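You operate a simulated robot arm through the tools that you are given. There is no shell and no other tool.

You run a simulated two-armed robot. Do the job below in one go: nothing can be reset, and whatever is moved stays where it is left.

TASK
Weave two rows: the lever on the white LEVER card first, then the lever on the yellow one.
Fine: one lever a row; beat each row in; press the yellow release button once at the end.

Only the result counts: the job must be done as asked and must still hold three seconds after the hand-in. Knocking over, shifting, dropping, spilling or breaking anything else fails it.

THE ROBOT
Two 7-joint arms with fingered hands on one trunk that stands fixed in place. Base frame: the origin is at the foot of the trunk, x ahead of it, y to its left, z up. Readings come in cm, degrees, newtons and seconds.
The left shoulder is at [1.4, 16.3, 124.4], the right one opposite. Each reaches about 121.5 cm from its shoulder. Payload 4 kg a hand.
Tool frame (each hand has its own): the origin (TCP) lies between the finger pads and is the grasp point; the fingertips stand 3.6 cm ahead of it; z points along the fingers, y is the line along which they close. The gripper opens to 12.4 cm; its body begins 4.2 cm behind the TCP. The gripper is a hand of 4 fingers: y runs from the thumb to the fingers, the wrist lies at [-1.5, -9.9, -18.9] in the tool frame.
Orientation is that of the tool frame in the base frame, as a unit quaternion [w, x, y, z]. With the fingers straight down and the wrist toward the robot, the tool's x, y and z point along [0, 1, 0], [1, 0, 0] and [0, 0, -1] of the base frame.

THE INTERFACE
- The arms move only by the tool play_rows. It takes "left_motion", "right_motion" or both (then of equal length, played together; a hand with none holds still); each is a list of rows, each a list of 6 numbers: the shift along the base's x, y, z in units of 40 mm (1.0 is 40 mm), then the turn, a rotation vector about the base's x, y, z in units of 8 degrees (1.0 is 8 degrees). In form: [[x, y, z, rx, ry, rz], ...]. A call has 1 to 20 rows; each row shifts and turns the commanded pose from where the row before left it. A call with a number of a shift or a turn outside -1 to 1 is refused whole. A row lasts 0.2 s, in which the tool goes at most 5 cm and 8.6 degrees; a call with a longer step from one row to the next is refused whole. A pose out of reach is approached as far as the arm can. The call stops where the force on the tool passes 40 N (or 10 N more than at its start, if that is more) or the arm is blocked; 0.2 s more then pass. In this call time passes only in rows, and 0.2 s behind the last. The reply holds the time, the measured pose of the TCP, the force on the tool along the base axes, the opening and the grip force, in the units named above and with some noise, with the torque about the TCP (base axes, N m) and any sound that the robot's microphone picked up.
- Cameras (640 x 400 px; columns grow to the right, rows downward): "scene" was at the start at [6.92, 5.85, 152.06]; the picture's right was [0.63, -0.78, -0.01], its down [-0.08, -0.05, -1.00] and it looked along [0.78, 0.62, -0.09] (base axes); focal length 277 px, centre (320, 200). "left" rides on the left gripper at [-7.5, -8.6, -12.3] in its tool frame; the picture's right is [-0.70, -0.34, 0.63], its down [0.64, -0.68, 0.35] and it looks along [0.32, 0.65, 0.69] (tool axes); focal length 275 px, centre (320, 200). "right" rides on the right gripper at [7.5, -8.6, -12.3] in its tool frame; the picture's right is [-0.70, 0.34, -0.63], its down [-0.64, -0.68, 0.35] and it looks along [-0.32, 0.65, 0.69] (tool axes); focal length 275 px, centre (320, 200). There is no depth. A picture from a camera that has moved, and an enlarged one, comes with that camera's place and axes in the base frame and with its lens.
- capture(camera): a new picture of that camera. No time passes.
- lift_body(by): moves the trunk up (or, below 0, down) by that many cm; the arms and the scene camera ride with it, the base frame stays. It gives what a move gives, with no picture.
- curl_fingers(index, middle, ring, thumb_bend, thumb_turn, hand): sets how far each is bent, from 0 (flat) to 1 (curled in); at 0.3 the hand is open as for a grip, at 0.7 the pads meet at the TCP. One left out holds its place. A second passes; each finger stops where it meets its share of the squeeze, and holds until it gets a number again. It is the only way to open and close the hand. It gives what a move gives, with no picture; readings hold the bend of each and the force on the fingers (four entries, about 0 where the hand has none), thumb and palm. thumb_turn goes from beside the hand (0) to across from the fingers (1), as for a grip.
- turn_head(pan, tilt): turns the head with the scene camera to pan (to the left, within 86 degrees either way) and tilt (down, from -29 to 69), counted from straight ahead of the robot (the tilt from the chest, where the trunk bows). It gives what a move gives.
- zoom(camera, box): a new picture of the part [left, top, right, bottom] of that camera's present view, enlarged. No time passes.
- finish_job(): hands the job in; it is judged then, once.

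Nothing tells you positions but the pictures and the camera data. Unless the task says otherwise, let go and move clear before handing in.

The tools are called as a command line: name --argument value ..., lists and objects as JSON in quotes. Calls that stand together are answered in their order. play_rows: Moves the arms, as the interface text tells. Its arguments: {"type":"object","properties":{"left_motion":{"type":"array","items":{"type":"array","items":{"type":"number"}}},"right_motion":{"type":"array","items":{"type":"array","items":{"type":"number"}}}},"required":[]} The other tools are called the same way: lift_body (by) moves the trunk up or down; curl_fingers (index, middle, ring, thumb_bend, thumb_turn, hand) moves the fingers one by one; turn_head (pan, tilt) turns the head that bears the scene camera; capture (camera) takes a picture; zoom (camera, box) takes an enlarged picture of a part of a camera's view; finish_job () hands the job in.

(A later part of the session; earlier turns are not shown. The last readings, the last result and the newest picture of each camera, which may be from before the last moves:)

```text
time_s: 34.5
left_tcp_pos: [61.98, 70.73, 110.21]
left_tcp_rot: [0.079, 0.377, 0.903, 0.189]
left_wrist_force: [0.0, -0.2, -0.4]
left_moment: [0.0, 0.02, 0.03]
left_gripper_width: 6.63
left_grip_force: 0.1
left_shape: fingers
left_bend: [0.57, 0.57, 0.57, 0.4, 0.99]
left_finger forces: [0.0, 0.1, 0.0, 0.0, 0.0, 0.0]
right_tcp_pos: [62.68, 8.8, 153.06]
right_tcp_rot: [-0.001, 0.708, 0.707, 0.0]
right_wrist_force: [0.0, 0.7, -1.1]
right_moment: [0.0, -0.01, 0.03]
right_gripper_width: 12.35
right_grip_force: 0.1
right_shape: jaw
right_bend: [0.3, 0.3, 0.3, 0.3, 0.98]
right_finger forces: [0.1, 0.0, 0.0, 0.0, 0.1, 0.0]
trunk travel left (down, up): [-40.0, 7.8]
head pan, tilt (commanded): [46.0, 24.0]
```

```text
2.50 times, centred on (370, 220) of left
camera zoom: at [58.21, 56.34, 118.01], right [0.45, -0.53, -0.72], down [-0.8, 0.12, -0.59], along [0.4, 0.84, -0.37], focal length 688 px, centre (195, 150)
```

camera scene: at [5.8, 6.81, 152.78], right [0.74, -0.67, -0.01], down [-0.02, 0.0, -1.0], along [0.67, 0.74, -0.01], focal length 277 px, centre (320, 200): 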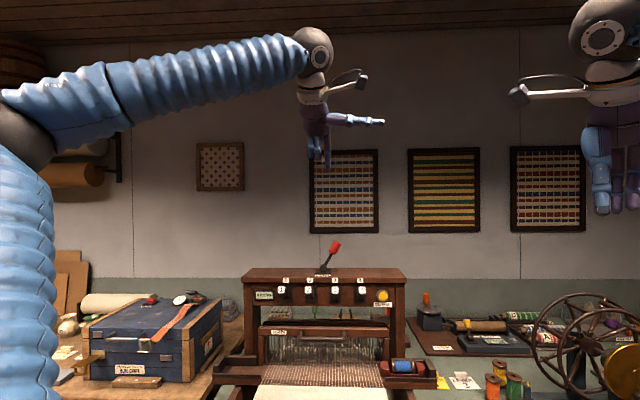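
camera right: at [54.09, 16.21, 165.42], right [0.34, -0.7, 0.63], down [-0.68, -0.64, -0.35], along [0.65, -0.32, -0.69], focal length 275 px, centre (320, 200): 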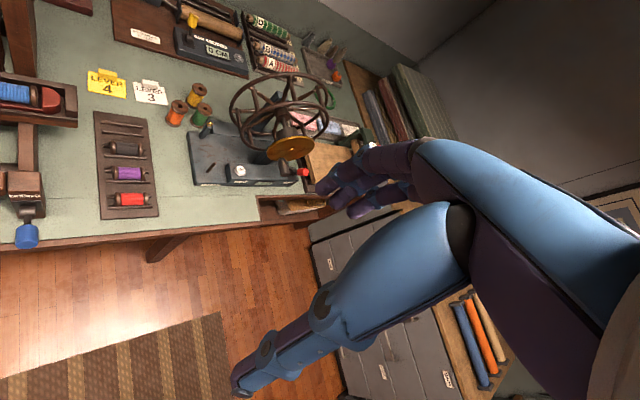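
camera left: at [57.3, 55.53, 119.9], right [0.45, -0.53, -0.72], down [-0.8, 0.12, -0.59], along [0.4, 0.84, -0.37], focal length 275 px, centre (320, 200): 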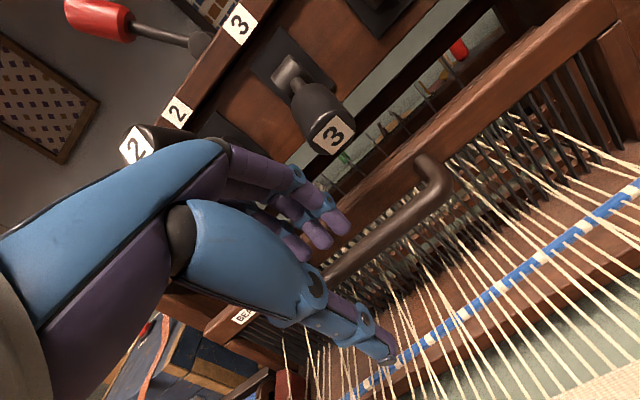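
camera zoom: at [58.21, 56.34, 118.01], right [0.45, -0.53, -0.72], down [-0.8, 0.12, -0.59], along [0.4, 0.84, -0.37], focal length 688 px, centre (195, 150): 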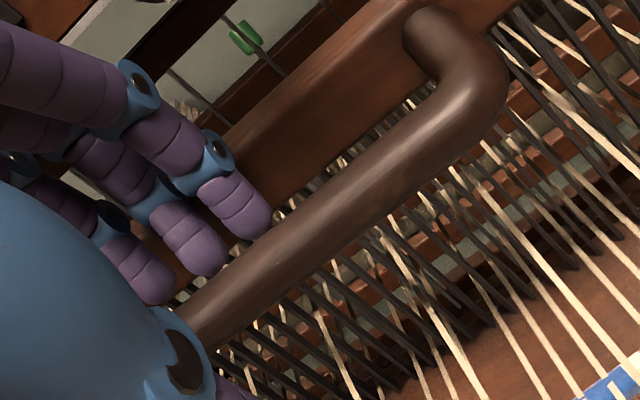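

play_rows --left_motion '[[0, 0, -0.12, 0, 0, 0], [0, 0, -0.12, 0, 0, 0]]'

zoom --camera "left" --box '[260, 140, 480, 300]'

```text
time_s: 35.1
left_tcp_pos: [61.91, 70.55, 109.6]
left_tcp_rot: [0.081, 0.378, 0.902, 0.192]
left_wrist_force: [-5.9, -6.1, 21.2]
left_moment: [0.93, -0.67, 0.12]
left_gripper_width: 6.64
left_grip_force: 11.0
left_shape: fingers
left_bend: [0.57, 0.55, 0.57, 0.4, 0.99]
left_finger forces: [0.0, 22.4, 0.0, 0.0, 0.0, 0.0]
right_tcp_pos: [62.4, 8.59, 153.17]
right_tcp_rot: [0.0, 0.707, 0.707, 0.002]
right_wrist_force: [0.0, 0.4, -0.5]
right_moment: [0.02, 0.01, -0.03]
right_gripper_width: 12.37
right_grip_force: 0.1
right_shape: jaw
right_bend: [0.3, 0.3, 0.3, 0.3, 0.98]
right_finger forces: [0.1, 0.1, 0.1, 0.1, 0.1, 0.1]
trunk travel left (down, up): [-40.0, 7.8]
head pan, tilt (commanded): [46.0, 24.0]
```

```text
2.50 times, centred on (370, 220) of left
camera zoom: at [58.06, 56.25, 117.43], right [0.45, -0.53, -0.72], down [-0.8, 0.12, -0.59], along [0.4, 0.84, -0.37], focal length 688 px, centre (195, 150)
```

zoom: 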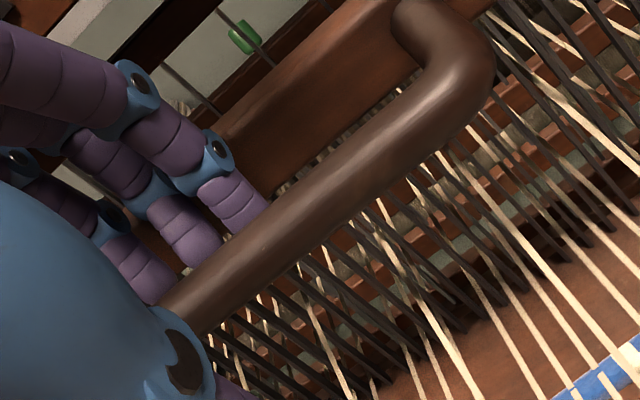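

play_rows --left_motion '[[0, 0, 0.15, 0, 0, 0], [-0.09, -0.09, 0, 0, 0, 0], [0, 0, -0.15, 0, 0, 0], [0, 0, -0.1, 0, 0, 0]]'

zoom --camera "left" --box '[260, 140, 480, 300]'

```text
time_s: 36.1
left_tcp_pos: [61.59, 70.27, 108.8]
left_tcp_rot: [0.078, 0.376, 0.904, 0.189]
left_wrist_force: [0.3, 0.8, 0.1]
left_moment: [-0.02, 0.03, 0.02]
left_gripper_width: 6.64
left_grip_force: 0.0
left_shape: fingers
left_bend: [0.57, 0.57, 0.57, 0.4, 0.99]
left_finger forces: [0.0, 0.0, 0.0, 0.1, 0.0, 0.0]
right_tcp_pos: [62.7, 8.83, 153.08]
right_tcp_rot: [0.0, 0.707, 0.707, 0.0]
right_wrist_force: [-0.7, 0.8, 0.3]
right_moment: [-0.01, -0.03, -0.01]
right_gripper_width: 12.37
right_grip_force: 0.1
right_shape: jaw
right_bend: [0.3, 0.3, 0.3, 0.3, 0.98]
right_finger forces: [0.1, 0.0, 0.0, 0.0, 0.1, 0.0]
trunk travel left (down, up): [-40.0, 7.8]
head pan, tilt (commanded): [46.0, 24.0]
```

```text
2.50 times, centred on (370, 220) of left
camera zoom: at [57.89, 56.0, 116.61], right [0.45, -0.53, -0.72], down [-0.8, 0.12, -0.59], along [0.4, 0.84, -0.37], focal length 688 px, centre (195, 150)
```

zoom: 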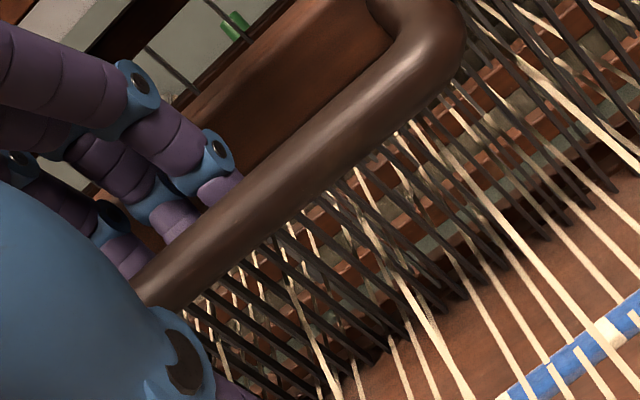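

The fingers are now hooked behind the handle tube. I'll pull the beater toward the cloth.

play_rows --left_motion '[[-0.2, -0.2, 0, 0, 0, 0], [-0.2, -0.2, 0, 0, 0, 0], [-0.25, -0.25, 0, 0, 0, 0], [-0.25, -0.25, 0, 0, 0, 0]]'

capture --camera "left"

zoom --camera "scene" --box '[220, 110, 440, 270]'

```text
time_s: 37.1
left_tcp_pos: [57.84, 66.8, 108.93]
left_tcp_rot: [0.078, 0.377, 0.903, 0.19]
left_wrist_force: [2.7, 0.9, -1.2]
left_moment: [-0.04, -0.02, -0.07]
left_gripper_width: 6.72
left_grip_force: 1.1
left_shape: fingers
left_bend: [0.57, 0.57, 0.56, 0.4, 0.99]
left_finger forces: [0.6, 0.0, 1.3, 0.1, 0.0, 0.0]
right_tcp_pos: [62.54, 8.78, 153.05]
right_tcp_rot: [0.0, 0.708, 0.707, 0.0]
right_wrist_force: [-0.1, 0.0, -0.6]
right_moment: [0.01, 0.02, -0.03]
right_gripper_width: 12.4
right_grip_force: 0.1
right_shape: jaw
right_bend: [0.3, 0.3, 0.3, 0.3, 0.98]
right_finger forces: [0.0, 0.0, 0.1, 0.0, 0.0, 0.1]
trunk travel left (down, up): [-40.0, 7.8]
head pan, tilt (commanded): [46.0, 24.0]
```

```text
taken
camera left: at [54.06, 52.52, 116.65], right [0.45, -0.53, -0.72], down [-0.8, 0.12, -0.59], along [0.4, 0.84, -0.37], focal length 275 px, centre (320, 200)
```

left: 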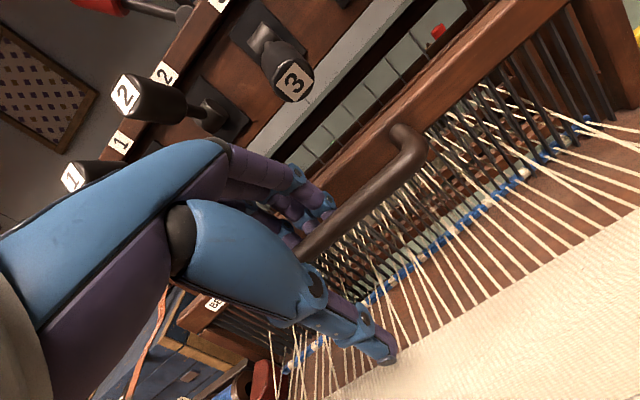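

```text
2.50 times, centred on (330, 190) of scene
camera zoom: at [6.12, 6.73, 148.91], right [0.72, -0.69, -0.01], down [-0.3, -0.29, -0.91], along [0.63, 0.66, -0.42], focal length 692 px, centre (295, 225)
```

zoom: 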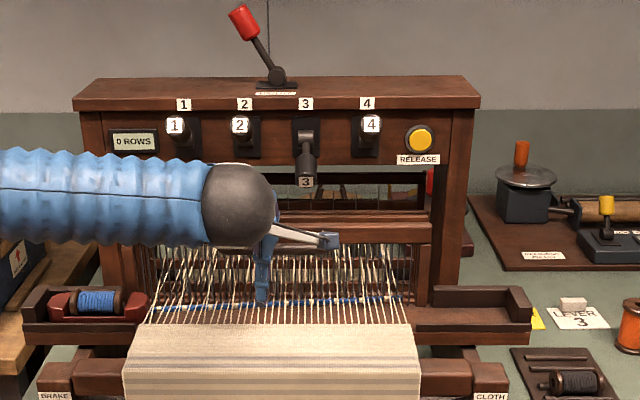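

play_rows --left_motion '[[-0.2, -0.2, 0, 0, 0, 0], [-0.2, -0.2, 0, 0, 0, 0], [-0.2, -0.2, 0, 0, 0, 0]]'

capture --camera "left"

zoom --camera "scene" --box '[220, 110, 440, 270]'

```text
time_s: 37.9
left_tcp_pos: [55.49, 64.53, 108.78]
left_tcp_rot: [0.078, 0.377, 0.903, 0.189]
left_wrist_force: [1.4, 3.3, -1.9]
left_moment: [-0.01, -0.02, 0.01]
left_gripper_width: 6.76
left_grip_force: 1.2
left_shape: fingers
left_bend: [0.56, 0.57, 0.56, 0.4, 0.99]
left_finger forces: [1.2, 0.0, 1.8, 0.1, 0.0, 0.0]
right_tcp_pos: [62.6, 8.9, 153.19]
right_tcp_rot: [-0.001, 0.707, 0.707, -0.001]
right_wrist_force: [0.6, -0.1, -0.4]
right_moment: [0.04, -0.02, -0.02]
right_gripper_width: 12.39
right_grip_force: 0.0
right_shape: jaw
right_bend: [0.3, 0.3, 0.3, 0.3, 0.98]
right_finger forces: [0.0, 0.0, 0.1, 0.1, 0.0, 0.0]
trunk travel left (down, up): [-40.0, 7.8]
head pan, tilt (commanded): [46.0, 24.0]
```

```text
taken
camera left: at [51.78, 50.11, 116.64], right [0.45, -0.53, -0.72], down [-0.8, 0.12, -0.59], along [0.4, 0.84, -0.37], focal length 275 px, centre (320, 200)
```

left: 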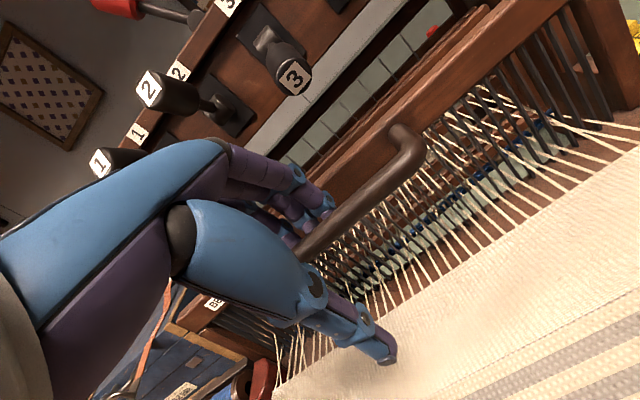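

```text
2.50 times, centred on (330, 190) of scene
camera zoom: at [6.13, 6.78, 148.9], right [0.72, -0.69, -0.01], down [-0.3, -0.29, -0.91], along [0.63, 0.66, -0.42], focal length 692 px, centre (295, 225)
```

zoom: 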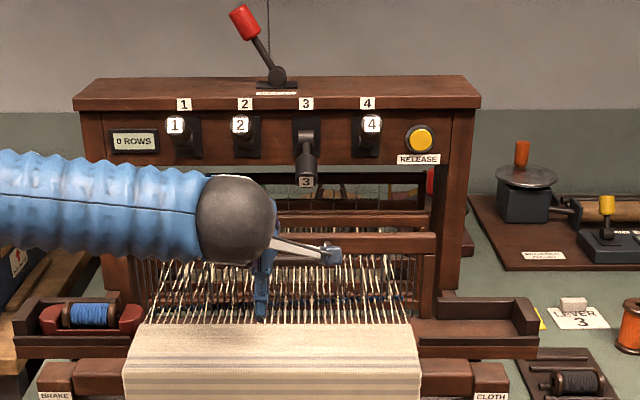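

play_rows --left_motion '[[-0.18, -0.18, 0, 0, 0, 0], [-0.18, -0.18, 0, 0, 0, 0], [-0.18, -0.18, 0, 0, 0, 0]]'

capture --camera "left"

zoom --camera "scene" --box '[220, 110, 440, 270]'

```text
time_s: 38.7
left_tcp_pos: [53.31, 62.21, 108.9]
left_tcp_rot: [0.078, 0.377, 0.903, 0.189]
left_wrist_force: [2.8, 3.4, -1.8]
left_moment: [-0.05, 0.02, 0.02]
left_gripper_width: 6.81
left_grip_force: 2.0
left_shape: fingers
left_bend: [0.56, 0.57, 0.56, 0.4, 0.99]
left_finger forces: [1.7, 0.2, 2.2, 0.0, 0.1, 0.1]
right_tcp_pos: [62.61, 8.91, 153.12]
right_tcp_rot: [0.0, 0.707, 0.707, 0.0]
right_wrist_force: [-0.2, 0.2, -0.9]
right_moment: [0.02, 0.01, -0.03]
right_gripper_width: 12.37
right_grip_force: 0.2
right_shape: jaw
right_bend: [0.3, 0.3, 0.3, 0.3, 0.98]
right_finger forces: [0.0, 0.1, 0.0, 0.0, 0.0, 0.0]
trunk travel left (down, up): [-40.0, 7.8]
head pan, tilt (commanded): [46.0, 24.0]
```

```text
taken
camera left: at [49.61, 47.91, 116.68], right [0.45, -0.53, -0.72], down [-0.8, 0.12, -0.59], along [0.4, 0.84, -0.37], focal length 275 px, centre (320, 200)
```

left: 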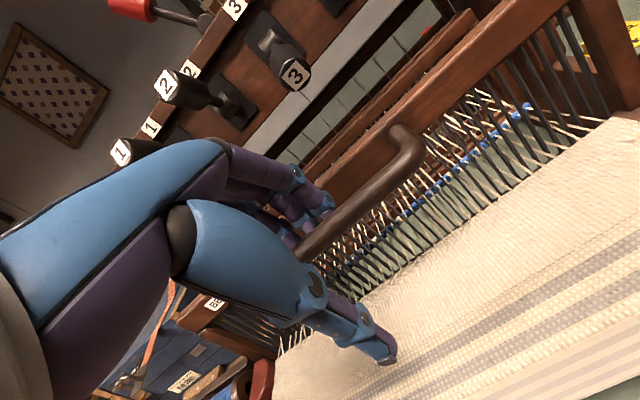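

```text
2.50 times, centred on (330, 190) of scene
camera zoom: at [6.14, 6.79, 148.9], right [0.72, -0.69, -0.01], down [-0.3, -0.29, -0.91], along [0.63, 0.66, -0.42], focal length 692 px, centre (295, 225)
```

zoom: 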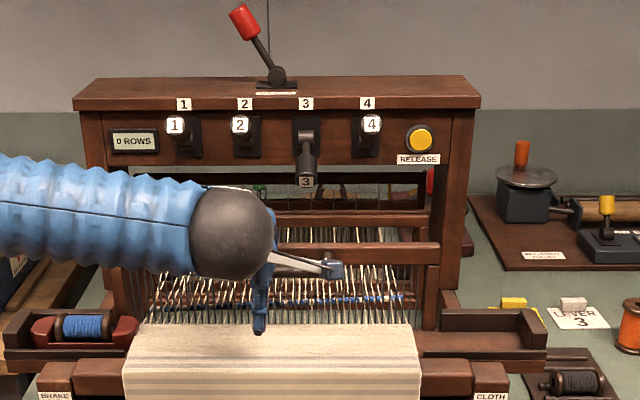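

play_rows --left_motion '[[-0.18, -0.18, 0, 0, 0, 0], [-0.18, -0.18, 0, 0, 0, 0], [-0.18, -0.18, 0, 0, 0, 0]]'

capture --camera "left"

zoom --camera "scene" --box '[220, 110, 440, 270]'

```text
time_s: 39.4
left_tcp_pos: [52.21, 61.06, 108.61]
left_tcp_rot: [0.077, 0.375, 0.904, 0.19]
left_wrist_force: [32.2, 27.3, -11.5]
left_moment: [-0.26, 0.1, -0.44]
left_gripper_width: 8.36
left_grip_force: 20.9
left_shape: fingers
left_bend: [0.49, 0.51, 0.49, 0.4, 0.99]
left_finger forces: [16.1, 11.3, 15.3, 0.0, 0.1, 0.1]
right_tcp_pos: [63.01, 9.18, 152.97]
right_tcp_rot: [-0.001, 0.707, 0.707, -0.002]
right_wrist_force: [-0.3, 0.3, 0.6]
right_moment: [0.01, -0.03, -0.01]
right_gripper_width: 12.32
right_grip_force: 0.1
right_shape: jaw
right_bend: [0.3, 0.3, 0.3, 0.3, 0.98]
right_finger forces: [0.1, 0.0, 0.1, 0.1, 0.1, 0.0]
trunk travel left (down, up): [-40.0, 7.8]
head pan, tilt (commanded): [46.0, 24.0]
stopped in row 3 (left hand): the force on the tool passed its limit at 44 N (the readings are from after the stop); the commanded pose is now the measured one
```

```text
taken
camera left: at [48.55, 46.81, 116.41], right [0.45, -0.53, -0.72], down [-0.8, 0.11, -0.59], along [0.39, 0.84, -0.37], focal length 275 px, centre (320, 200)
```

left: 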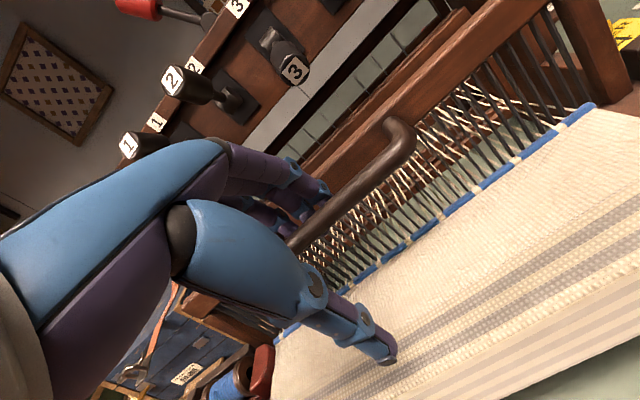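

```text
2.50 times, centred on (330, 190) of scene
camera zoom: at [6.52, 7.07, 148.86], right [0.72, -0.7, -0.01], down [-0.3, -0.29, -0.91], along [0.63, 0.66, -0.42], focal length 692 px, centre (295, 225)
```

zoom: 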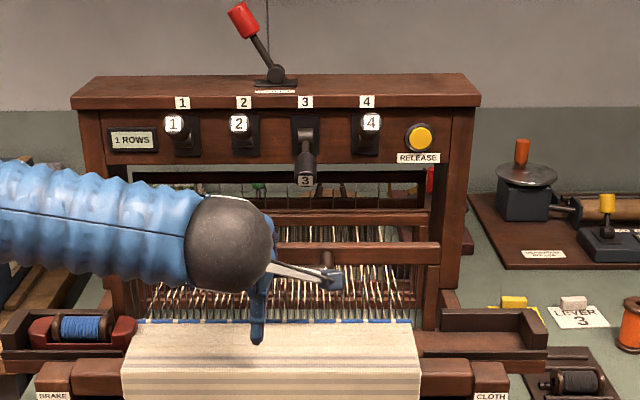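

The counter now reads "1 ROWS" and the blue weft is beaten in. I'll let the beater return gently with my hand, then unhook.

play_rows --left_motion '[[0.15, 0.15, 0, 0, 0, 0], [0.25, 0.25, 0, 0, 0, 0], [0.25, 0.25, 0, 0, 0, 0], [0.25, 0.25, 0, 0, 0, 0], [0.25, 0.25, 0, 0, 0, 0], [0.25, 0.25, 0, 0, 0, 0], [0.25, 0.25, 0, 0, 0, 0], [0.25, 0.25, 0, 0, 0, 0], [0.15, 0.15, 0, 0, 0, 0]]'

capture --camera "left"

zoom --camera "scene" --box '[220, 110, 440, 270]'

```text
time_s: 41.4
left_tcp_pos: [60.06, 69.04, 108.91]
left_tcp_rot: [0.079, 0.375, 0.904, 0.191]
left_wrist_force: [0.6, -0.2, -0.1]
left_moment: [0.01, 0.01, -0.04]
left_gripper_width: 6.68
left_grip_force: 0.8
left_shape: fingers
left_bend: [0.57, 0.57, 0.56, 0.4, 0.99]
left_finger forces: [0.3, 0.0, 0.9, 0.0, 0.0, 0.0]
right_tcp_pos: [62.64, 8.9, 153.22]
right_tcp_rot: [0.001, 0.707, 0.707, -0.001]
right_wrist_force: [0.1, 0.3, -0.2]
right_moment: [0.0, 0.0, 0.0]
right_gripper_width: 12.37
right_grip_force: 0.0
right_shape: jaw
right_bend: [0.3, 0.3, 0.3, 0.3, 0.98]
right_finger forces: [0.1, 0.0, 0.0, 0.1, 0.0, 0.1]
trunk travel left (down, up): [-40.0, 7.8]
head pan, tilt (commanded): [46.0, 24.0]
```

```text
taken
camera left: at [56.36, 54.78, 116.7], right [0.45, -0.53, -0.72], down [-0.8, 0.12, -0.59], along [0.4, 0.84, -0.37], focal length 275 px, centre (320, 200)
```

left: 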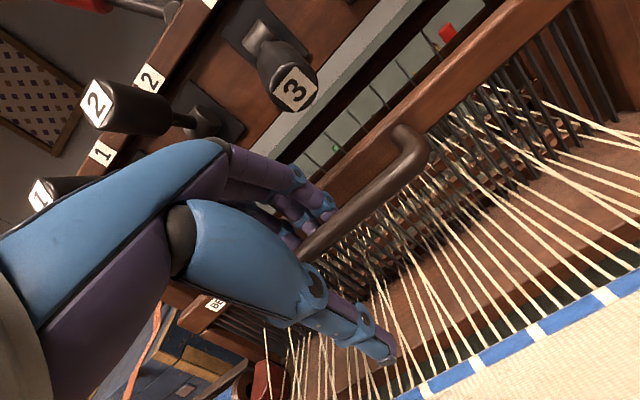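

```text
2.50 times, centred on (330, 190) of scene
camera zoom: at [6.16, 6.78, 148.9], right [0.72, -0.69, -0.01], down [-0.3, -0.29, -0.91], along [0.63, 0.66, -0.42], focal length 692 px, centre (295, 225)
```

zoom: 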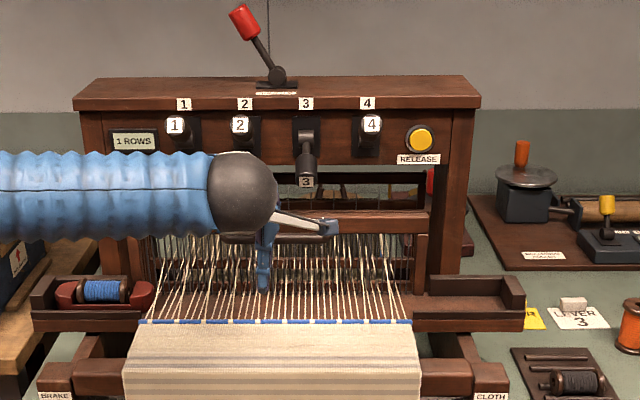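

play_rows --left_motion '[[0.15, 0.15, 0, 0, 0, 0], [0.16, 0.16, 0, 0, 0, 0], [0.03, 0.03, 0, 0, 0, 0]]'

zoom --camera "left" --box '[260, 140, 480, 300]'

```text
time_s: 42.2
left_tcp_pos: [61.4, 70.27, 108.81]
left_tcp_rot: [0.078, 0.375, 0.904, 0.191]
left_wrist_force: [0.4, 0.4, -0.1]
left_moment: [0.01, 0.01, -0.02]
left_gripper_width: 6.66
left_grip_force: 0.1
left_shape: fingers
left_bend: [0.57, 0.57, 0.57, 0.4, 0.99]
left_finger forces: [0.0, 0.0, 0.0, 0.1, 0.0, 0.0]
right_tcp_pos: [62.6, 8.81, 153.16]
right_tcp_rot: [-0.001, 0.707, 0.707, 0.001]
right_wrist_force: [-0.3, 0.0, 0.0]
right_moment: [0.02, -0.03, 0.0]
right_gripper_width: 12.38
right_grip_force: 0.0
right_shape: jaw
right_bend: [0.3, 0.3, 0.3, 0.3, 0.98]
right_finger forces: [0.1, 0.1, 0.0, 0.0, 0.0, 0.0]
trunk travel left (down, up): [-40.0, 7.8]
head pan, tilt (commanded): [46.0, 24.0]
```

```text
2.50 times, centred on (370, 220) of left
camera zoom: at [57.7, 56.03, 116.67], right [0.45, -0.53, -0.72], down [-0.8, 0.12, -0.59], along [0.4, 0.84, -0.37], focal length 688 px, centre (195, 150)
```

zoom: 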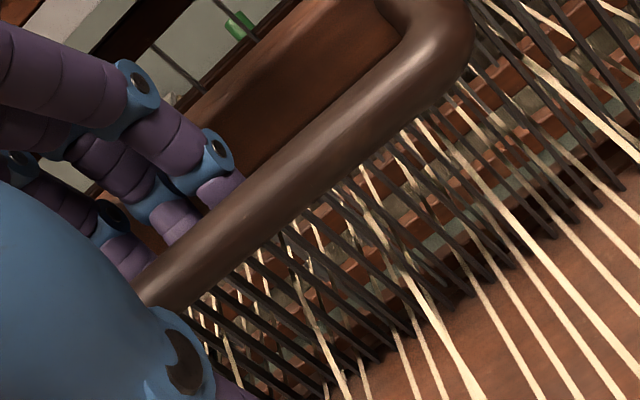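

Beater is back at rest. I'll unhook, move clear, raise, reshape the hand into the closed beak and head to lever 4.

play_rows --left_motion '[[0, 0, 0.4, 0, 0, 0], [0, 0, 0.4, 0, 0, 0], [-0.6, -0.6, 0.05, 0, 0, 0], [-0.6, -0.6, 0.2, 0, 0, 0], [-0.3, -0.3, 0.9, 0, 0, 0], [0, 0, 1, 0, 0, 0], [0, 0, 1, 0, 0, 0], [0, 0, 1, 0, 0, 0], [0.4, -0.4, 0.9, 0.707, -0.707, 0], [0.7, -0.7, 0.4, 0.707, -0.707, 0]]'

curl_fingers --hand "left" --index 0.7 --middle 0.7 --ring 0.7 --thumb_bend 0.7 --thumb_turn 1.0

capture --camera "left"

zoom --camera "scene" --box '[200, 60, 440, 260]'

```text
time_s: 44.4
left_tcp_pos: [59.89, 59.99, 133.59]
left_tcp_rot: [0.128, 0.36, 0.869, 0.316]
left_wrist_force: [-1.0, -0.3, 0.5]
left_moment: [0.0, 0.01, 0.0]
left_gripper_width: 6.66
left_grip_force: 0.1
left_shape: fingers
left_bend: [0.57, 0.57, 0.57, 0.4, 0.99]
left_finger forces: [0.0, 0.0, 0.0, 0.0, 0.0, 0.0]
right_tcp_pos: [62.82, 8.81, 152.93]
right_tcp_rot: [-0.001, 0.707, 0.707, -0.002]
right_wrist_force: [0.6, 0.7, 0.0]
right_moment: [0.0, 0.02, -0.02]
right_gripper_width: 12.41
right_grip_force: 0.1
right_shape: jaw
right_bend: [0.3, 0.3, 0.3, 0.3, 0.98]
right_finger forces: [0.0, 0.0, 0.1, 0.0, 0.1, 0.0]
trunk travel left (down, up): [-40.0, 7.8]
head pan, tilt (commanded): [46.0, 24.0]
```

```text
time_s: 45.4
left_tcp_pos: [59.87, 60.06, 133.54]
left_tcp_rot: [0.13, 0.362, 0.868, 0.315]
left_wrist_force: [-0.2, 0.0, -0.1]
left_moment: [-0.01, 0.01, -0.02]
left_gripper_width: 0.2
left_grip_force: 0.1
left_shape: fingers
left_bend: [0.7, 0.7, 0.7, 0.7, 1.0]
left_finger forces: [0.1, 0.0, 0.0, 0.1, 0.1, 0.0]
right_tcp_pos: [62.71, 8.93, 153.04]
right_tcp_rot: [0.001, 0.708, 0.707, 0.001]
right_wrist_force: [-0.3, 0.0, -0.3]
right_moment: [-0.03, 0.03, 0.01]
right_gripper_width: 12.37
right_grip_force: 0.1
right_shape: jaw
right_bend: [0.3, 0.3, 0.3, 0.3, 0.98]
right_finger forces: [0.0, 0.0, 0.0, 0.0, 0.0, 0.0]
trunk travel left (down, up): [-40.0, 7.8]
head pan, tilt (commanded): [46.0, 24.0]
```

```text
taken
camera left: at [54.98, 44.56, 137.51], right [0.59, -0.39, -0.7], down [-0.67, 0.24, -0.7], along [0.44, 0.89, -0.12], focal length 275 px, centre (320, 200)
```

left: 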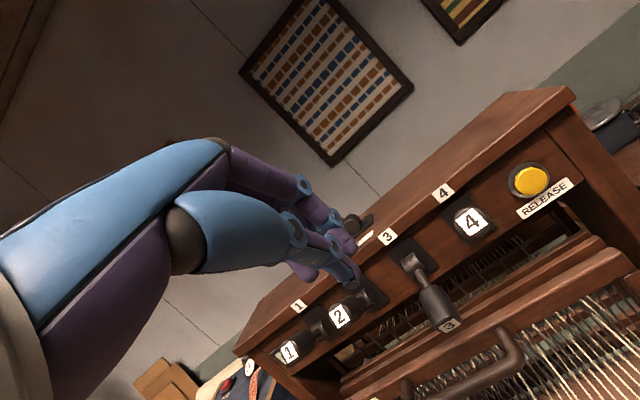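

```text
2.00 times, centred on (320, 160) of scene
camera zoom: at [6.19, 6.76, 148.9], right [0.72, -0.69, -0.01], down [-0.3, -0.29, -0.91], along [0.63, 0.66, -0.42], focal length 554 px, centre (320, 280)
```

zoom: 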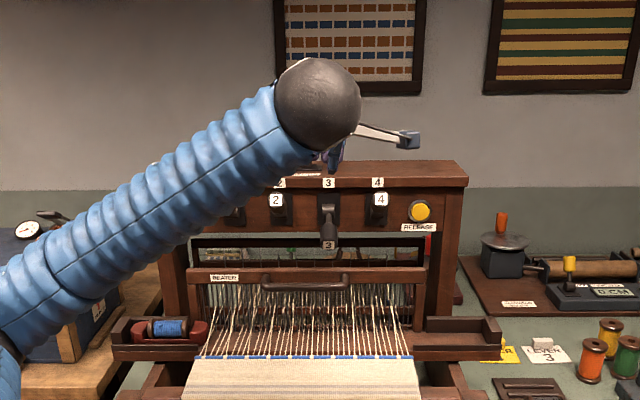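

play_rows --left_motion '[[0.84, 0.165, 0, 0, 0, 0], [0.84, 0.165, 0, 0, 0, 0], [0.84, 0.165, 0, 0, 0, 0], [0.84, 0.165, 0, 0, 0, 0], [0, 0, -0.4, 0, 0, 0], [0, 0, -0.45, 0, 0, 0]]'

capture --camera "left"

zoom --camera "scene" --box '[220, 60, 420, 185]'

```text
time_s: 46.8
left_tcp_pos: [73.28, 62.58, 130.3]
left_tcp_rot: [0.129, 0.361, 0.868, 0.315]
left_wrist_force: [0.7, -0.5, 0.2]
left_moment: [0.0, 0.01, 0.01]
left_gripper_width: 0.2
left_grip_force: 0.0
left_shape: fingers
left_bend: [0.7, 0.7, 0.7, 0.7, 1.0]
left_finger forces: [0.0, 0.1, 0.1, 0.1, 0.0, 0.0]
right_tcp_pos: [62.72, 8.78, 153.04]
right_tcp_rot: [-0.001, 0.707, 0.707, 0.0]
right_wrist_force: [-0.2, 0.7, -0.2]
right_moment: [0.03, -0.01, 0.0]
right_gripper_width: 12.38
right_grip_force: 0.1
right_shape: jaw
right_bend: [0.3, 0.3, 0.3, 0.3, 0.98]
right_finger forces: [0.0, 0.0, 0.0, 0.1, 0.1, 0.0]
trunk travel left (down, up): [-40.0, 7.8]
head pan, tilt (commanded): [46.0, 24.0]
```

```text
taken
camera left: at [68.54, 47.11, 134.2], right [0.59, -0.39, -0.7], down [-0.67, 0.24, -0.7], along [0.44, 0.89, -0.11], focal length 275 px, centre (320, 200)
```

left: 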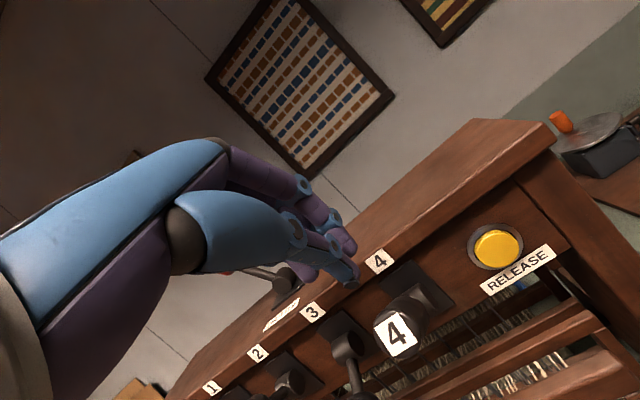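

```text
3.20 times, centred on (320, 122) of scene
camera zoom: at [6.23, 6.75, 148.89], right [0.72, -0.69, -0.01], down [-0.3, -0.29, -0.91], along [0.63, 0.66, -0.42], focal length 886 px, centre (320, 448)
```

zoom: 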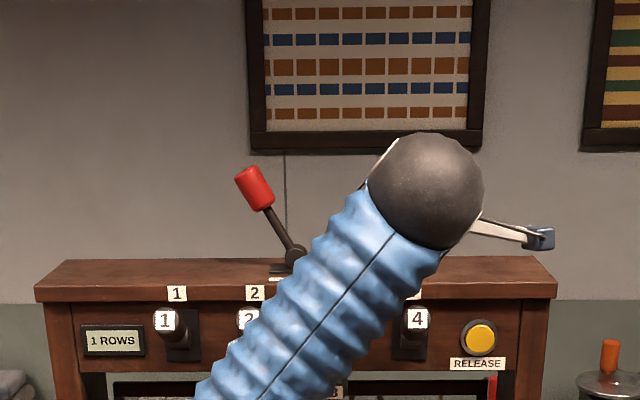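

play_rows --left_motion '[[0, 0, -0.3, 0, 0, 0], [0, 0, -0.3, 0, 0, 0], [0, 0, -0.25, 0, 0, 0], [0, 0, -0.25, 0, 0, 0], [0, 0, -0.25, 0, 0, 0], [0, 0, -0.25, 0, 0, 0]]'

capture --camera "left"

zoom --camera "scene" --box '[220, 100, 420, 225]'

```text
time_s: 48.2
left_tcp_pos: [73.29, 62.41, 124.12]
left_tcp_rot: [0.129, 0.36, 0.868, 0.315]
left_wrist_force: [0.2, 0.3, 0.5]
left_moment: [-0.02, 0.0, 0.0]
left_gripper_width: 0.14
left_grip_force: 0.6
left_shape: fingers
left_bend: [0.7, 0.7, 0.7, 0.7, 1.0]
left_finger forces: [0.0, 0.1, 0.0, 0.0, 1.1, 0.1]
right_tcp_pos: [62.64, 8.83, 153.08]
right_tcp_rot: [0.0, 0.707, 0.707, 0.0]
right_wrist_force: [0.1, -0.7, 0.4]
right_moment: [0.04, 0.0, 0.03]
right_gripper_width: 12.38
right_grip_force: 0.0
right_shape: jaw
right_bend: [0.3, 0.3, 0.3, 0.3, 0.98]
right_finger forces: [0.0, 0.0, 0.0, 0.1, 0.1, 0.0]
trunk travel left (down, up): [-40.0, 7.8]
head pan, tilt (commanded): [46.0, 24.0]
```

```text
taken
camera left: at [68.45, 47.07, 128.02], right [0.59, -0.39, -0.7], down [-0.67, 0.24, -0.7], along [0.44, 0.89, -0.11], focal length 275 px, centre (320, 200)
```

left: 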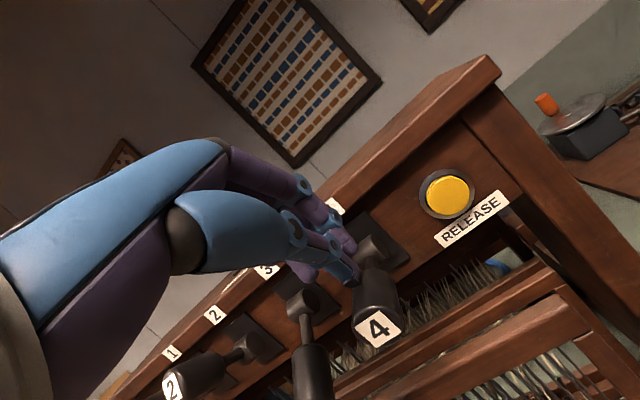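

```text
3.20 times, centred on (320, 162) of scene
camera zoom: at [6.15, 6.75, 148.9], right [0.72, -0.69, -0.01], down [-0.3, -0.29, -0.91], along [0.63, 0.66, -0.42], focal length 886 px, centre (320, 320)
```

zoom: 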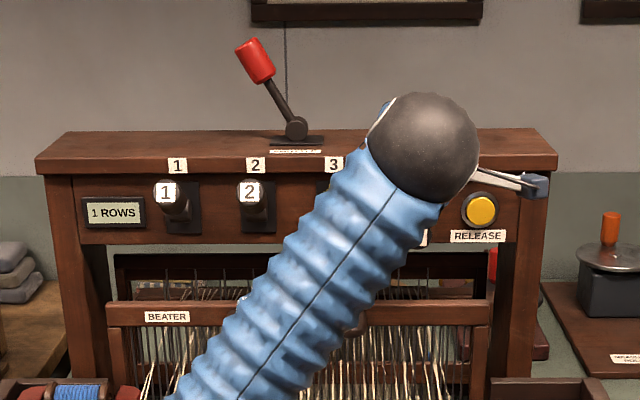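

play_rows --left_motion '[[0, 0, -0.2, 0, 0, 0], [0, 0, -0.2, 0, 0, 0], [0, 0, -0.2, 0, 0, 0], [0, 0, -0.15, 0, 0, 0], [0, 0, -0.1, 0, 0, 0]]'

capture --camera "left"

zoom --camera "scene" --box '[220, 100, 420, 225]'

```text
time_s: 49.4
left_tcp_pos: [73.21, 62.43, 120.8]
left_tcp_rot: [0.131, 0.361, 0.868, 0.315]
left_wrist_force: [-2.5, -3.3, 8.7]
left_moment: [-0.03, -0.04, -0.01]
left_gripper_width: 0.0
left_grip_force: 5.2
left_shape: fingers
left_bend: [0.7, 0.7, 0.7, 0.71, 1.0]
left_finger forces: [0.1, 0.0, 0.0, 0.0, 10.9, 0.0]
right_tcp_pos: [62.42, 8.68, 153.14]
right_tcp_rot: [0.001, 0.707, 0.707, 0.001]
right_wrist_force: [-0.2, 0.0, -0.3]
right_moment: [-0.02, 0.02, -0.02]
right_gripper_width: 12.38
right_grip_force: 0.1
right_shape: jaw
right_bend: [0.3, 0.3, 0.3, 0.3, 0.98]
right_finger forces: [0.0, 0.1, 0.0, 0.0, 0.0, 0.0]
trunk travel left (down, up): [-40.0, 7.8]
head pan, tilt (commanded): [46.0, 24.0]
```

```text
taken
camera left: at [68.33, 46.92, 124.78], right [0.6, -0.39, -0.7], down [-0.67, 0.24, -0.7], along [0.44, 0.89, -0.11], focal length 275 px, centre (320, 200)
```

left: 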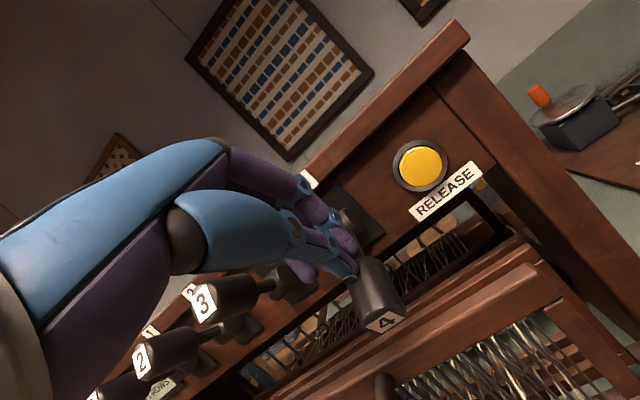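

```text
3.20 times, centred on (320, 162) of scene
camera zoom: at [6.03, 6.64, 148.92], right [0.72, -0.69, -0.01], down [-0.3, -0.29, -0.91], along [0.63, 0.66, -0.42], focal length 886 px, centre (320, 320)
```

zoom: 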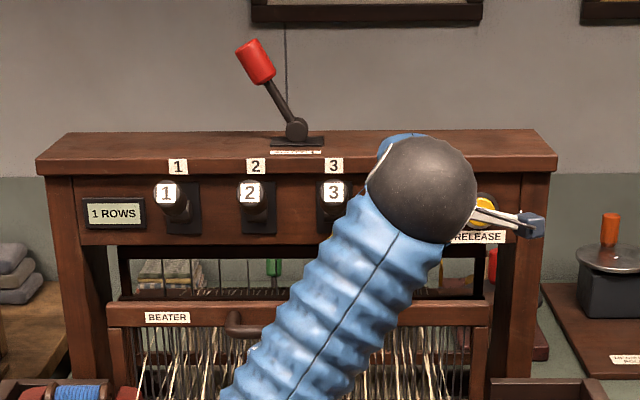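

Lever 3 popped up as lever 4 reached the bottom, so the levers are interlocked and only one is down. A tiny extra press, then lift and verify.

play_rows --left_motion '[[0, 0, -0.06, 0, 0, 0], [0, 0, 0.25, 0, 0, 0], [0, 0, 0.5, 0, 0, 0], [0, 0, 0.8, 0, 0, 0], [0, 0, 0.8, 0, 0, 0], [0, 0, 0.9, 0, 0, 0]]'

capture --camera "left"

zoom --camera "scene" --box '[200, 60, 440, 260]'

```text
time_s: 50.8
left_tcp_pos: [73.21, 63.03, 133.46]
left_tcp_rot: [0.129, 0.361, 0.869, 0.314]
left_wrist_force: [-0.6, -0.8, -0.2]
left_moment: [0.0, 0.02, -0.01]
left_gripper_width: 0.21
left_grip_force: 0.1
left_shape: fingers
left_bend: [0.7, 0.7, 0.7, 0.7, 1.0]
left_finger forces: [0.1, 0.0, 0.0, 0.0, 0.1, 0.0]
right_tcp_pos: [62.7, 8.66, 153.06]
right_tcp_rot: [0.0, 0.707, 0.707, 0.0]
right_wrist_force: [0.3, 1.0, -0.4]
right_moment: [0.0, 0.0, -0.03]
right_gripper_width: 12.35
right_grip_force: 0.2
right_shape: jaw
right_bend: [0.3, 0.3, 0.3, 0.3, 0.98]
right_finger forces: [0.1, 0.0, 0.1, 0.1, 0.1, 0.0]
trunk travel left (down, up): [-40.0, 7.8]
head pan, tilt (commanded): [46.0, 24.0]
```

```text
taken
camera left: at [68.3, 47.45, 137.41], right [0.59, -0.39, -0.7], down [-0.67, 0.24, -0.7], along [0.44, 0.89, -0.12], focal length 275 px, centre (320, 200)
```

left: 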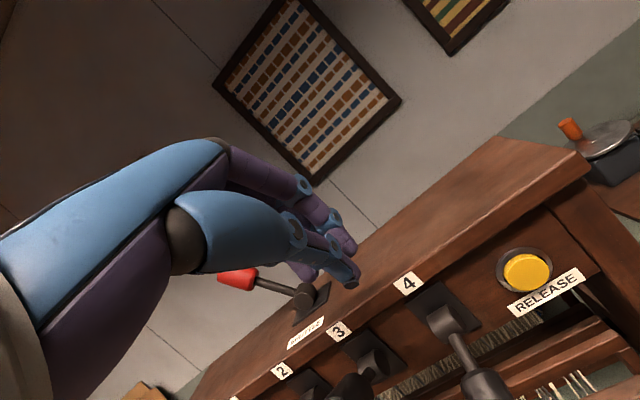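

```text
2.00 times, centred on (320, 160) of scene
camera zoom: at [6.13, 6.66, 148.91], right [0.72, -0.69, -0.01], down [-0.3, -0.29, -0.91], along [0.63, 0.66, -0.42], focal length 554 px, centre (320, 280)
```

zoom: 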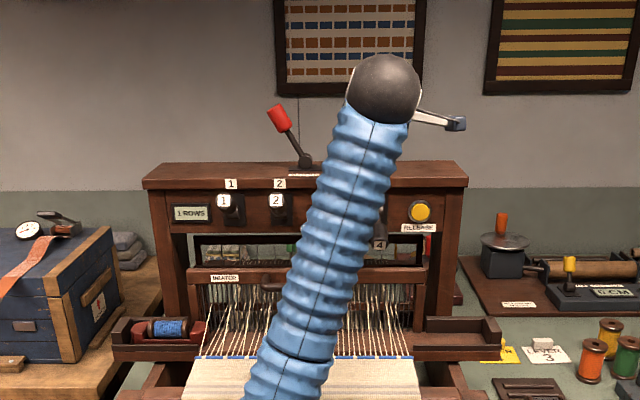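

Lever 4 is latched and lever 3 is up. Next I'll go to the left side of the red shuttle lever to throw it back to the right.

play_rows --left_motion '[[-0.82, 0.82, 0.13, 0, 0, 0], [-0.82, 0.82, 0.13, 0, 0, 0], [-0.82, 0.82, 0.13, 0, 0, 0], [-0.82, 0.82, 0.13, 0, 0, 0], [-0.85, 0.85, 0.13, 0, 0, 0]]'

capture --camera "left"

zoom --camera "scene" --box '[200, 40, 440, 240]'

```text
time_s: 52.0
left_tcp_pos: [56.64, 79.39, 136.09]
left_tcp_rot: [0.131, 0.362, 0.868, 0.315]
left_wrist_force: [0.2, 0.2, -0.4]
left_moment: [-0.01, 0.0, -0.01]
left_gripper_width: 0.21
left_grip_force: 0.0
left_shape: fingers
left_bend: [0.7, 0.7, 0.7, 0.7, 1.0]
left_finger forces: [0.1, 0.0, 0.0, 0.0, 0.1, 0.0]
right_tcp_pos: [62.53, 8.82, 153.18]
right_tcp_rot: [-0.001, 0.708, 0.706, 0.0]
right_wrist_force: [-0.4, 0.0, 0.0]
right_moment: [-0.04, -0.03, -0.02]
right_gripper_width: 12.37
right_grip_force: 0.1
right_shape: jaw
right_bend: [0.3, 0.3, 0.3, 0.3, 0.98]
right_finger forces: [0.0, 0.0, 0.0, 0.0, 0.0, 0.0]
trunk travel left (down, up): [-40.0, 7.8]
head pan, tilt (commanded): [46.0, 24.0]
```

```text
taken
camera left: at [51.71, 63.96, 139.93], right [0.59, -0.39, -0.7], down [-0.67, 0.24, -0.7], along [0.44, 0.89, -0.12], focal length 275 px, centre (320, 200)
```

left: 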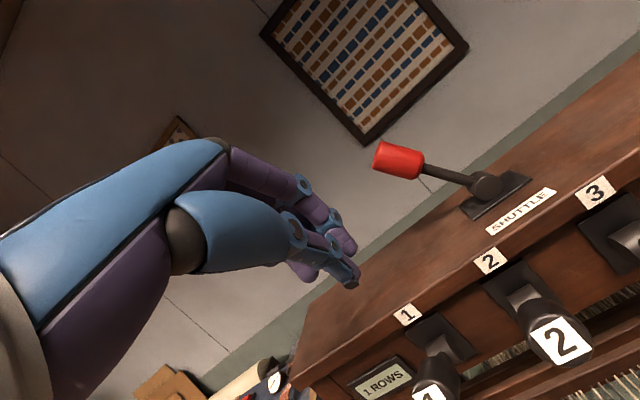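

```text
2.00 times, centred on (320, 140) of scene
camera zoom: at [6.05, 6.83, 148.91], right [0.72, -0.7, -0.01], down [-0.3, -0.29, -0.91], along [0.63, 0.66, -0.42], focal length 554 px, centre (320, 320)
```

zoom: 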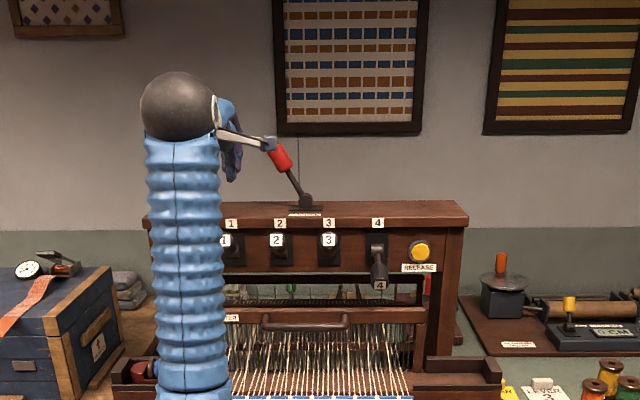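

play_rows --left_motion '[[0.69, 0.69, 0, 0, 0, 0], [0.69, 0.69, 0, 0, 0, 0], [0.69, 0.69, 0, 0, 0, 0]]'

capture --camera "left"

capture --camera "scene"

```text
time_s: 52.8
left_tcp_pos: [65.06, 87.59, 135.94]
left_tcp_rot: [0.13, 0.361, 0.868, 0.315]
left_wrist_force: [0.1, 0.1, -0.2]
left_moment: [0.01, -0.02, 0.01]
left_gripper_width: 0.19
left_grip_force: 0.1
left_shape: fingers
left_bend: [0.7, 0.7, 0.7, 0.7, 1.0]
left_finger forces: [0.0, 0.1, 0.0, 0.0, 0.1, 0.1]
right_tcp_pos: [62.7, 8.85, 153.11]
right_tcp_rot: [-0.001, 0.707, 0.707, 0.0]
right_wrist_force: [0.3, -0.1, -0.8]
right_moment: [0.03, 0.02, 0.01]
right_gripper_width: 12.35
right_grip_force: 0.0
right_shape: jaw
right_bend: [0.3, 0.3, 0.3, 0.3, 0.98]
right_finger forces: [0.0, 0.0, 0.1, 0.0, 0.1, 0.0]
trunk travel left (down, up): [-40.0, 7.8]
head pan, tilt (commanded): [46.0, 24.0]
```

```text
taken
camera left: at [60.21, 72.09, 139.93], right [0.59, -0.39, -0.7], down [-0.67, 0.24, -0.7], along [0.44, 0.89, -0.12], focal length 275 px, centre (320, 200)
```

left: 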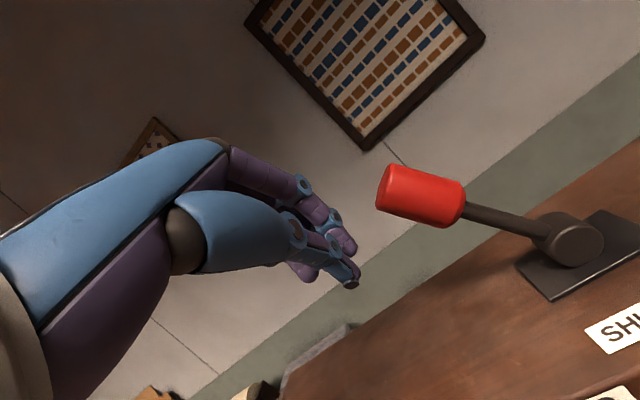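

```text
taken
camera scene: at [6.2, 6.78, 148.9], right [0.72, -0.69, -0.01], down [-0.3, -0.29, -0.91], along [0.63, 0.66, -0.42], focal length 277 px, centre (320, 200)
```

scene: 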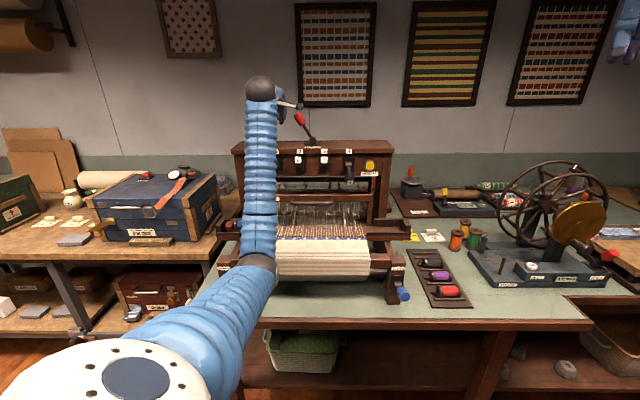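

play_rows --left_motion '[[0.354, -0.354, 0, 0, 0, 0], [0.354, -0.354, 0, 0, 0, 0], [0.354, -0.354, 0, 0, 0, 0], [0.3, -0.3, 0, 0, 0, 0], [0.25, -0.25, 0, 0, 0, 0]]'

capture --camera "left"

zoom --camera "scene" --box '[180, 40, 460, 260]'

```text
time_s: 54.0
left_tcp_pos: [71.53, 80.87, 136.07]
left_tcp_rot: [0.129, 0.36, 0.869, 0.314]
left_wrist_force: [0.2, -0.4, -0.1]
left_moment: [0.0, -0.03, -0.04]
left_gripper_width: 0.22
left_grip_force: 0.0
left_shape: fingers
left_bend: [0.7, 0.7, 0.7, 0.7, 1.0]
left_finger forces: [0.1, 0.0, 0.0, 0.0, 0.1, 0.0]
right_tcp_pos: [62.59, 8.95, 153.23]
right_tcp_rot: [0.0, 0.707, 0.707, 0.0]
right_wrist_force: [-0.5, -0.6, -0.5]
right_moment: [0.01, -0.02, 0.0]
right_gripper_width: 12.39
right_grip_force: 0.1
right_shape: jaw
right_bend: [0.3, 0.3, 0.3, 0.3, 0.98]
right_finger forces: [0.0, 0.0, 0.0, 0.0, 0.0, 0.1]
trunk travel left (down, up): [-40.0, 7.8]
head pan, tilt (commanded): [46.0, 24.0]
```

```text
taken
camera left: at [66.59, 65.38, 140.0], right [0.59, -0.39, -0.7], down [-0.67, 0.24, -0.7], along [0.44, 0.89, -0.12], focal length 275 px, centre (320, 200)
```

left: 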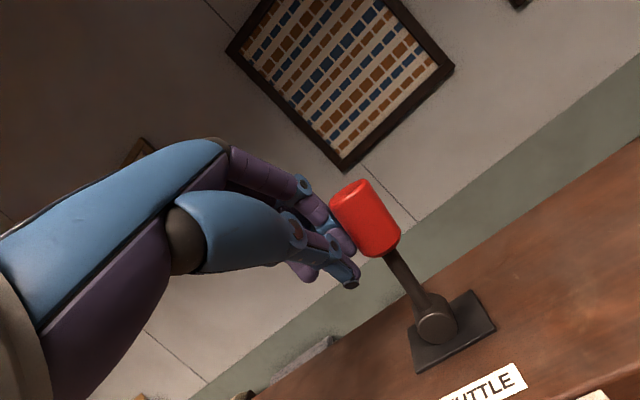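

```text
1.82 times, centred on (320, 150) of scene
camera zoom: at [6.13, 6.73, 148.9], right [0.72, -0.69, -0.01], down [-0.3, -0.29, -0.91], along [0.63, 0.66, -0.42], focal length 503 px, centre (320, 291)
```

zoom: 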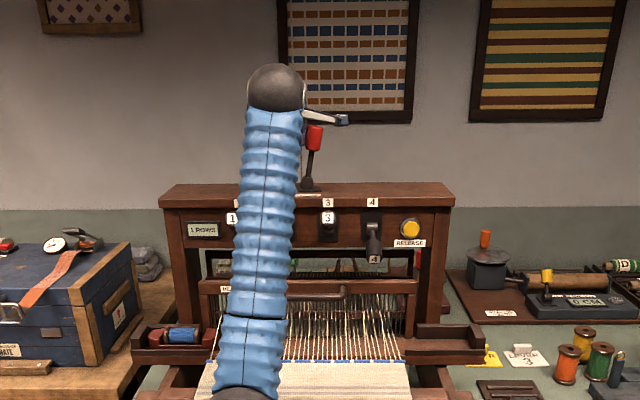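

play_rows --left_motion '[[0.25, -0.25, 0, 0, 0, 0], [0.2, -0.2, 0, 0, 0, 0], [0.1, -0.1, 0, 0, 0, 0]]'

capture --camera "left"

zoom --camera "scene" --box '[180, 40, 460, 260]'

```text
time_s: 54.8
left_tcp_pos: [73.61, 78.76, 135.98]
left_tcp_rot: [0.13, 0.36, 0.869, 0.315]
left_wrist_force: [-3.7, 4.4, 0.9]
left_moment: [0.13, 0.05, 0.16]
left_gripper_width: 0.22
left_grip_force: 3.3
left_shape: fingers
left_bend: [0.7, 0.7, 0.7, 0.7, 1.0]
left_finger forces: [5.5, 0.1, 0.1, 0.0, 0.0, 0.0]
right_tcp_pos: [62.59, 8.95, 153.16]
right_tcp_rot: [-0.001, 0.707, 0.707, -0.001]
right_wrist_force: [-0.4, -0.8, 1.0]
right_moment: [0.01, 0.0, 0.01]
right_gripper_width: 12.37
right_grip_force: 0.0
right_shape: jaw
right_bend: [0.3, 0.3, 0.3, 0.3, 0.98]
right_finger forces: [0.0, 0.1, 0.0, 0.0, 0.0, 0.0]
trunk travel left (down, up): [-40.0, 7.8]
head pan, tilt (commanded): [46.0, 24.0]
```

```text
taken
camera left: at [68.75, 63.28, 139.96], right [0.6, -0.39, -0.7], down [-0.67, 0.24, -0.7], along [0.44, 0.89, -0.12], focal length 275 px, centre (320, 200)
```

left: 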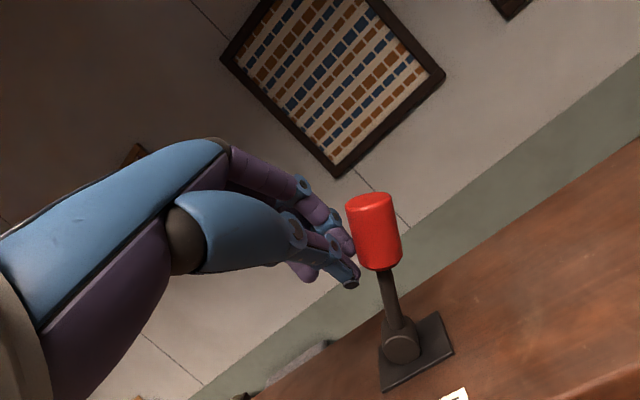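

```text
1.82 times, centred on (320, 150) of scene
camera zoom: at [6.06, 6.84, 148.91], right [0.72, -0.69, -0.01], down [-0.3, -0.29, -0.91], along [0.63, 0.66, -0.42], focal length 503 px, centre (320, 291)
```

zoom: 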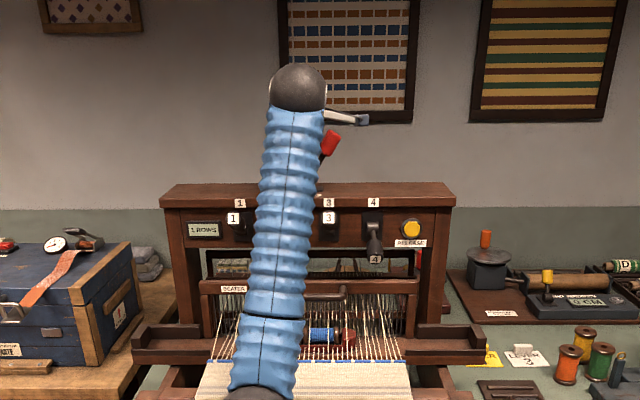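

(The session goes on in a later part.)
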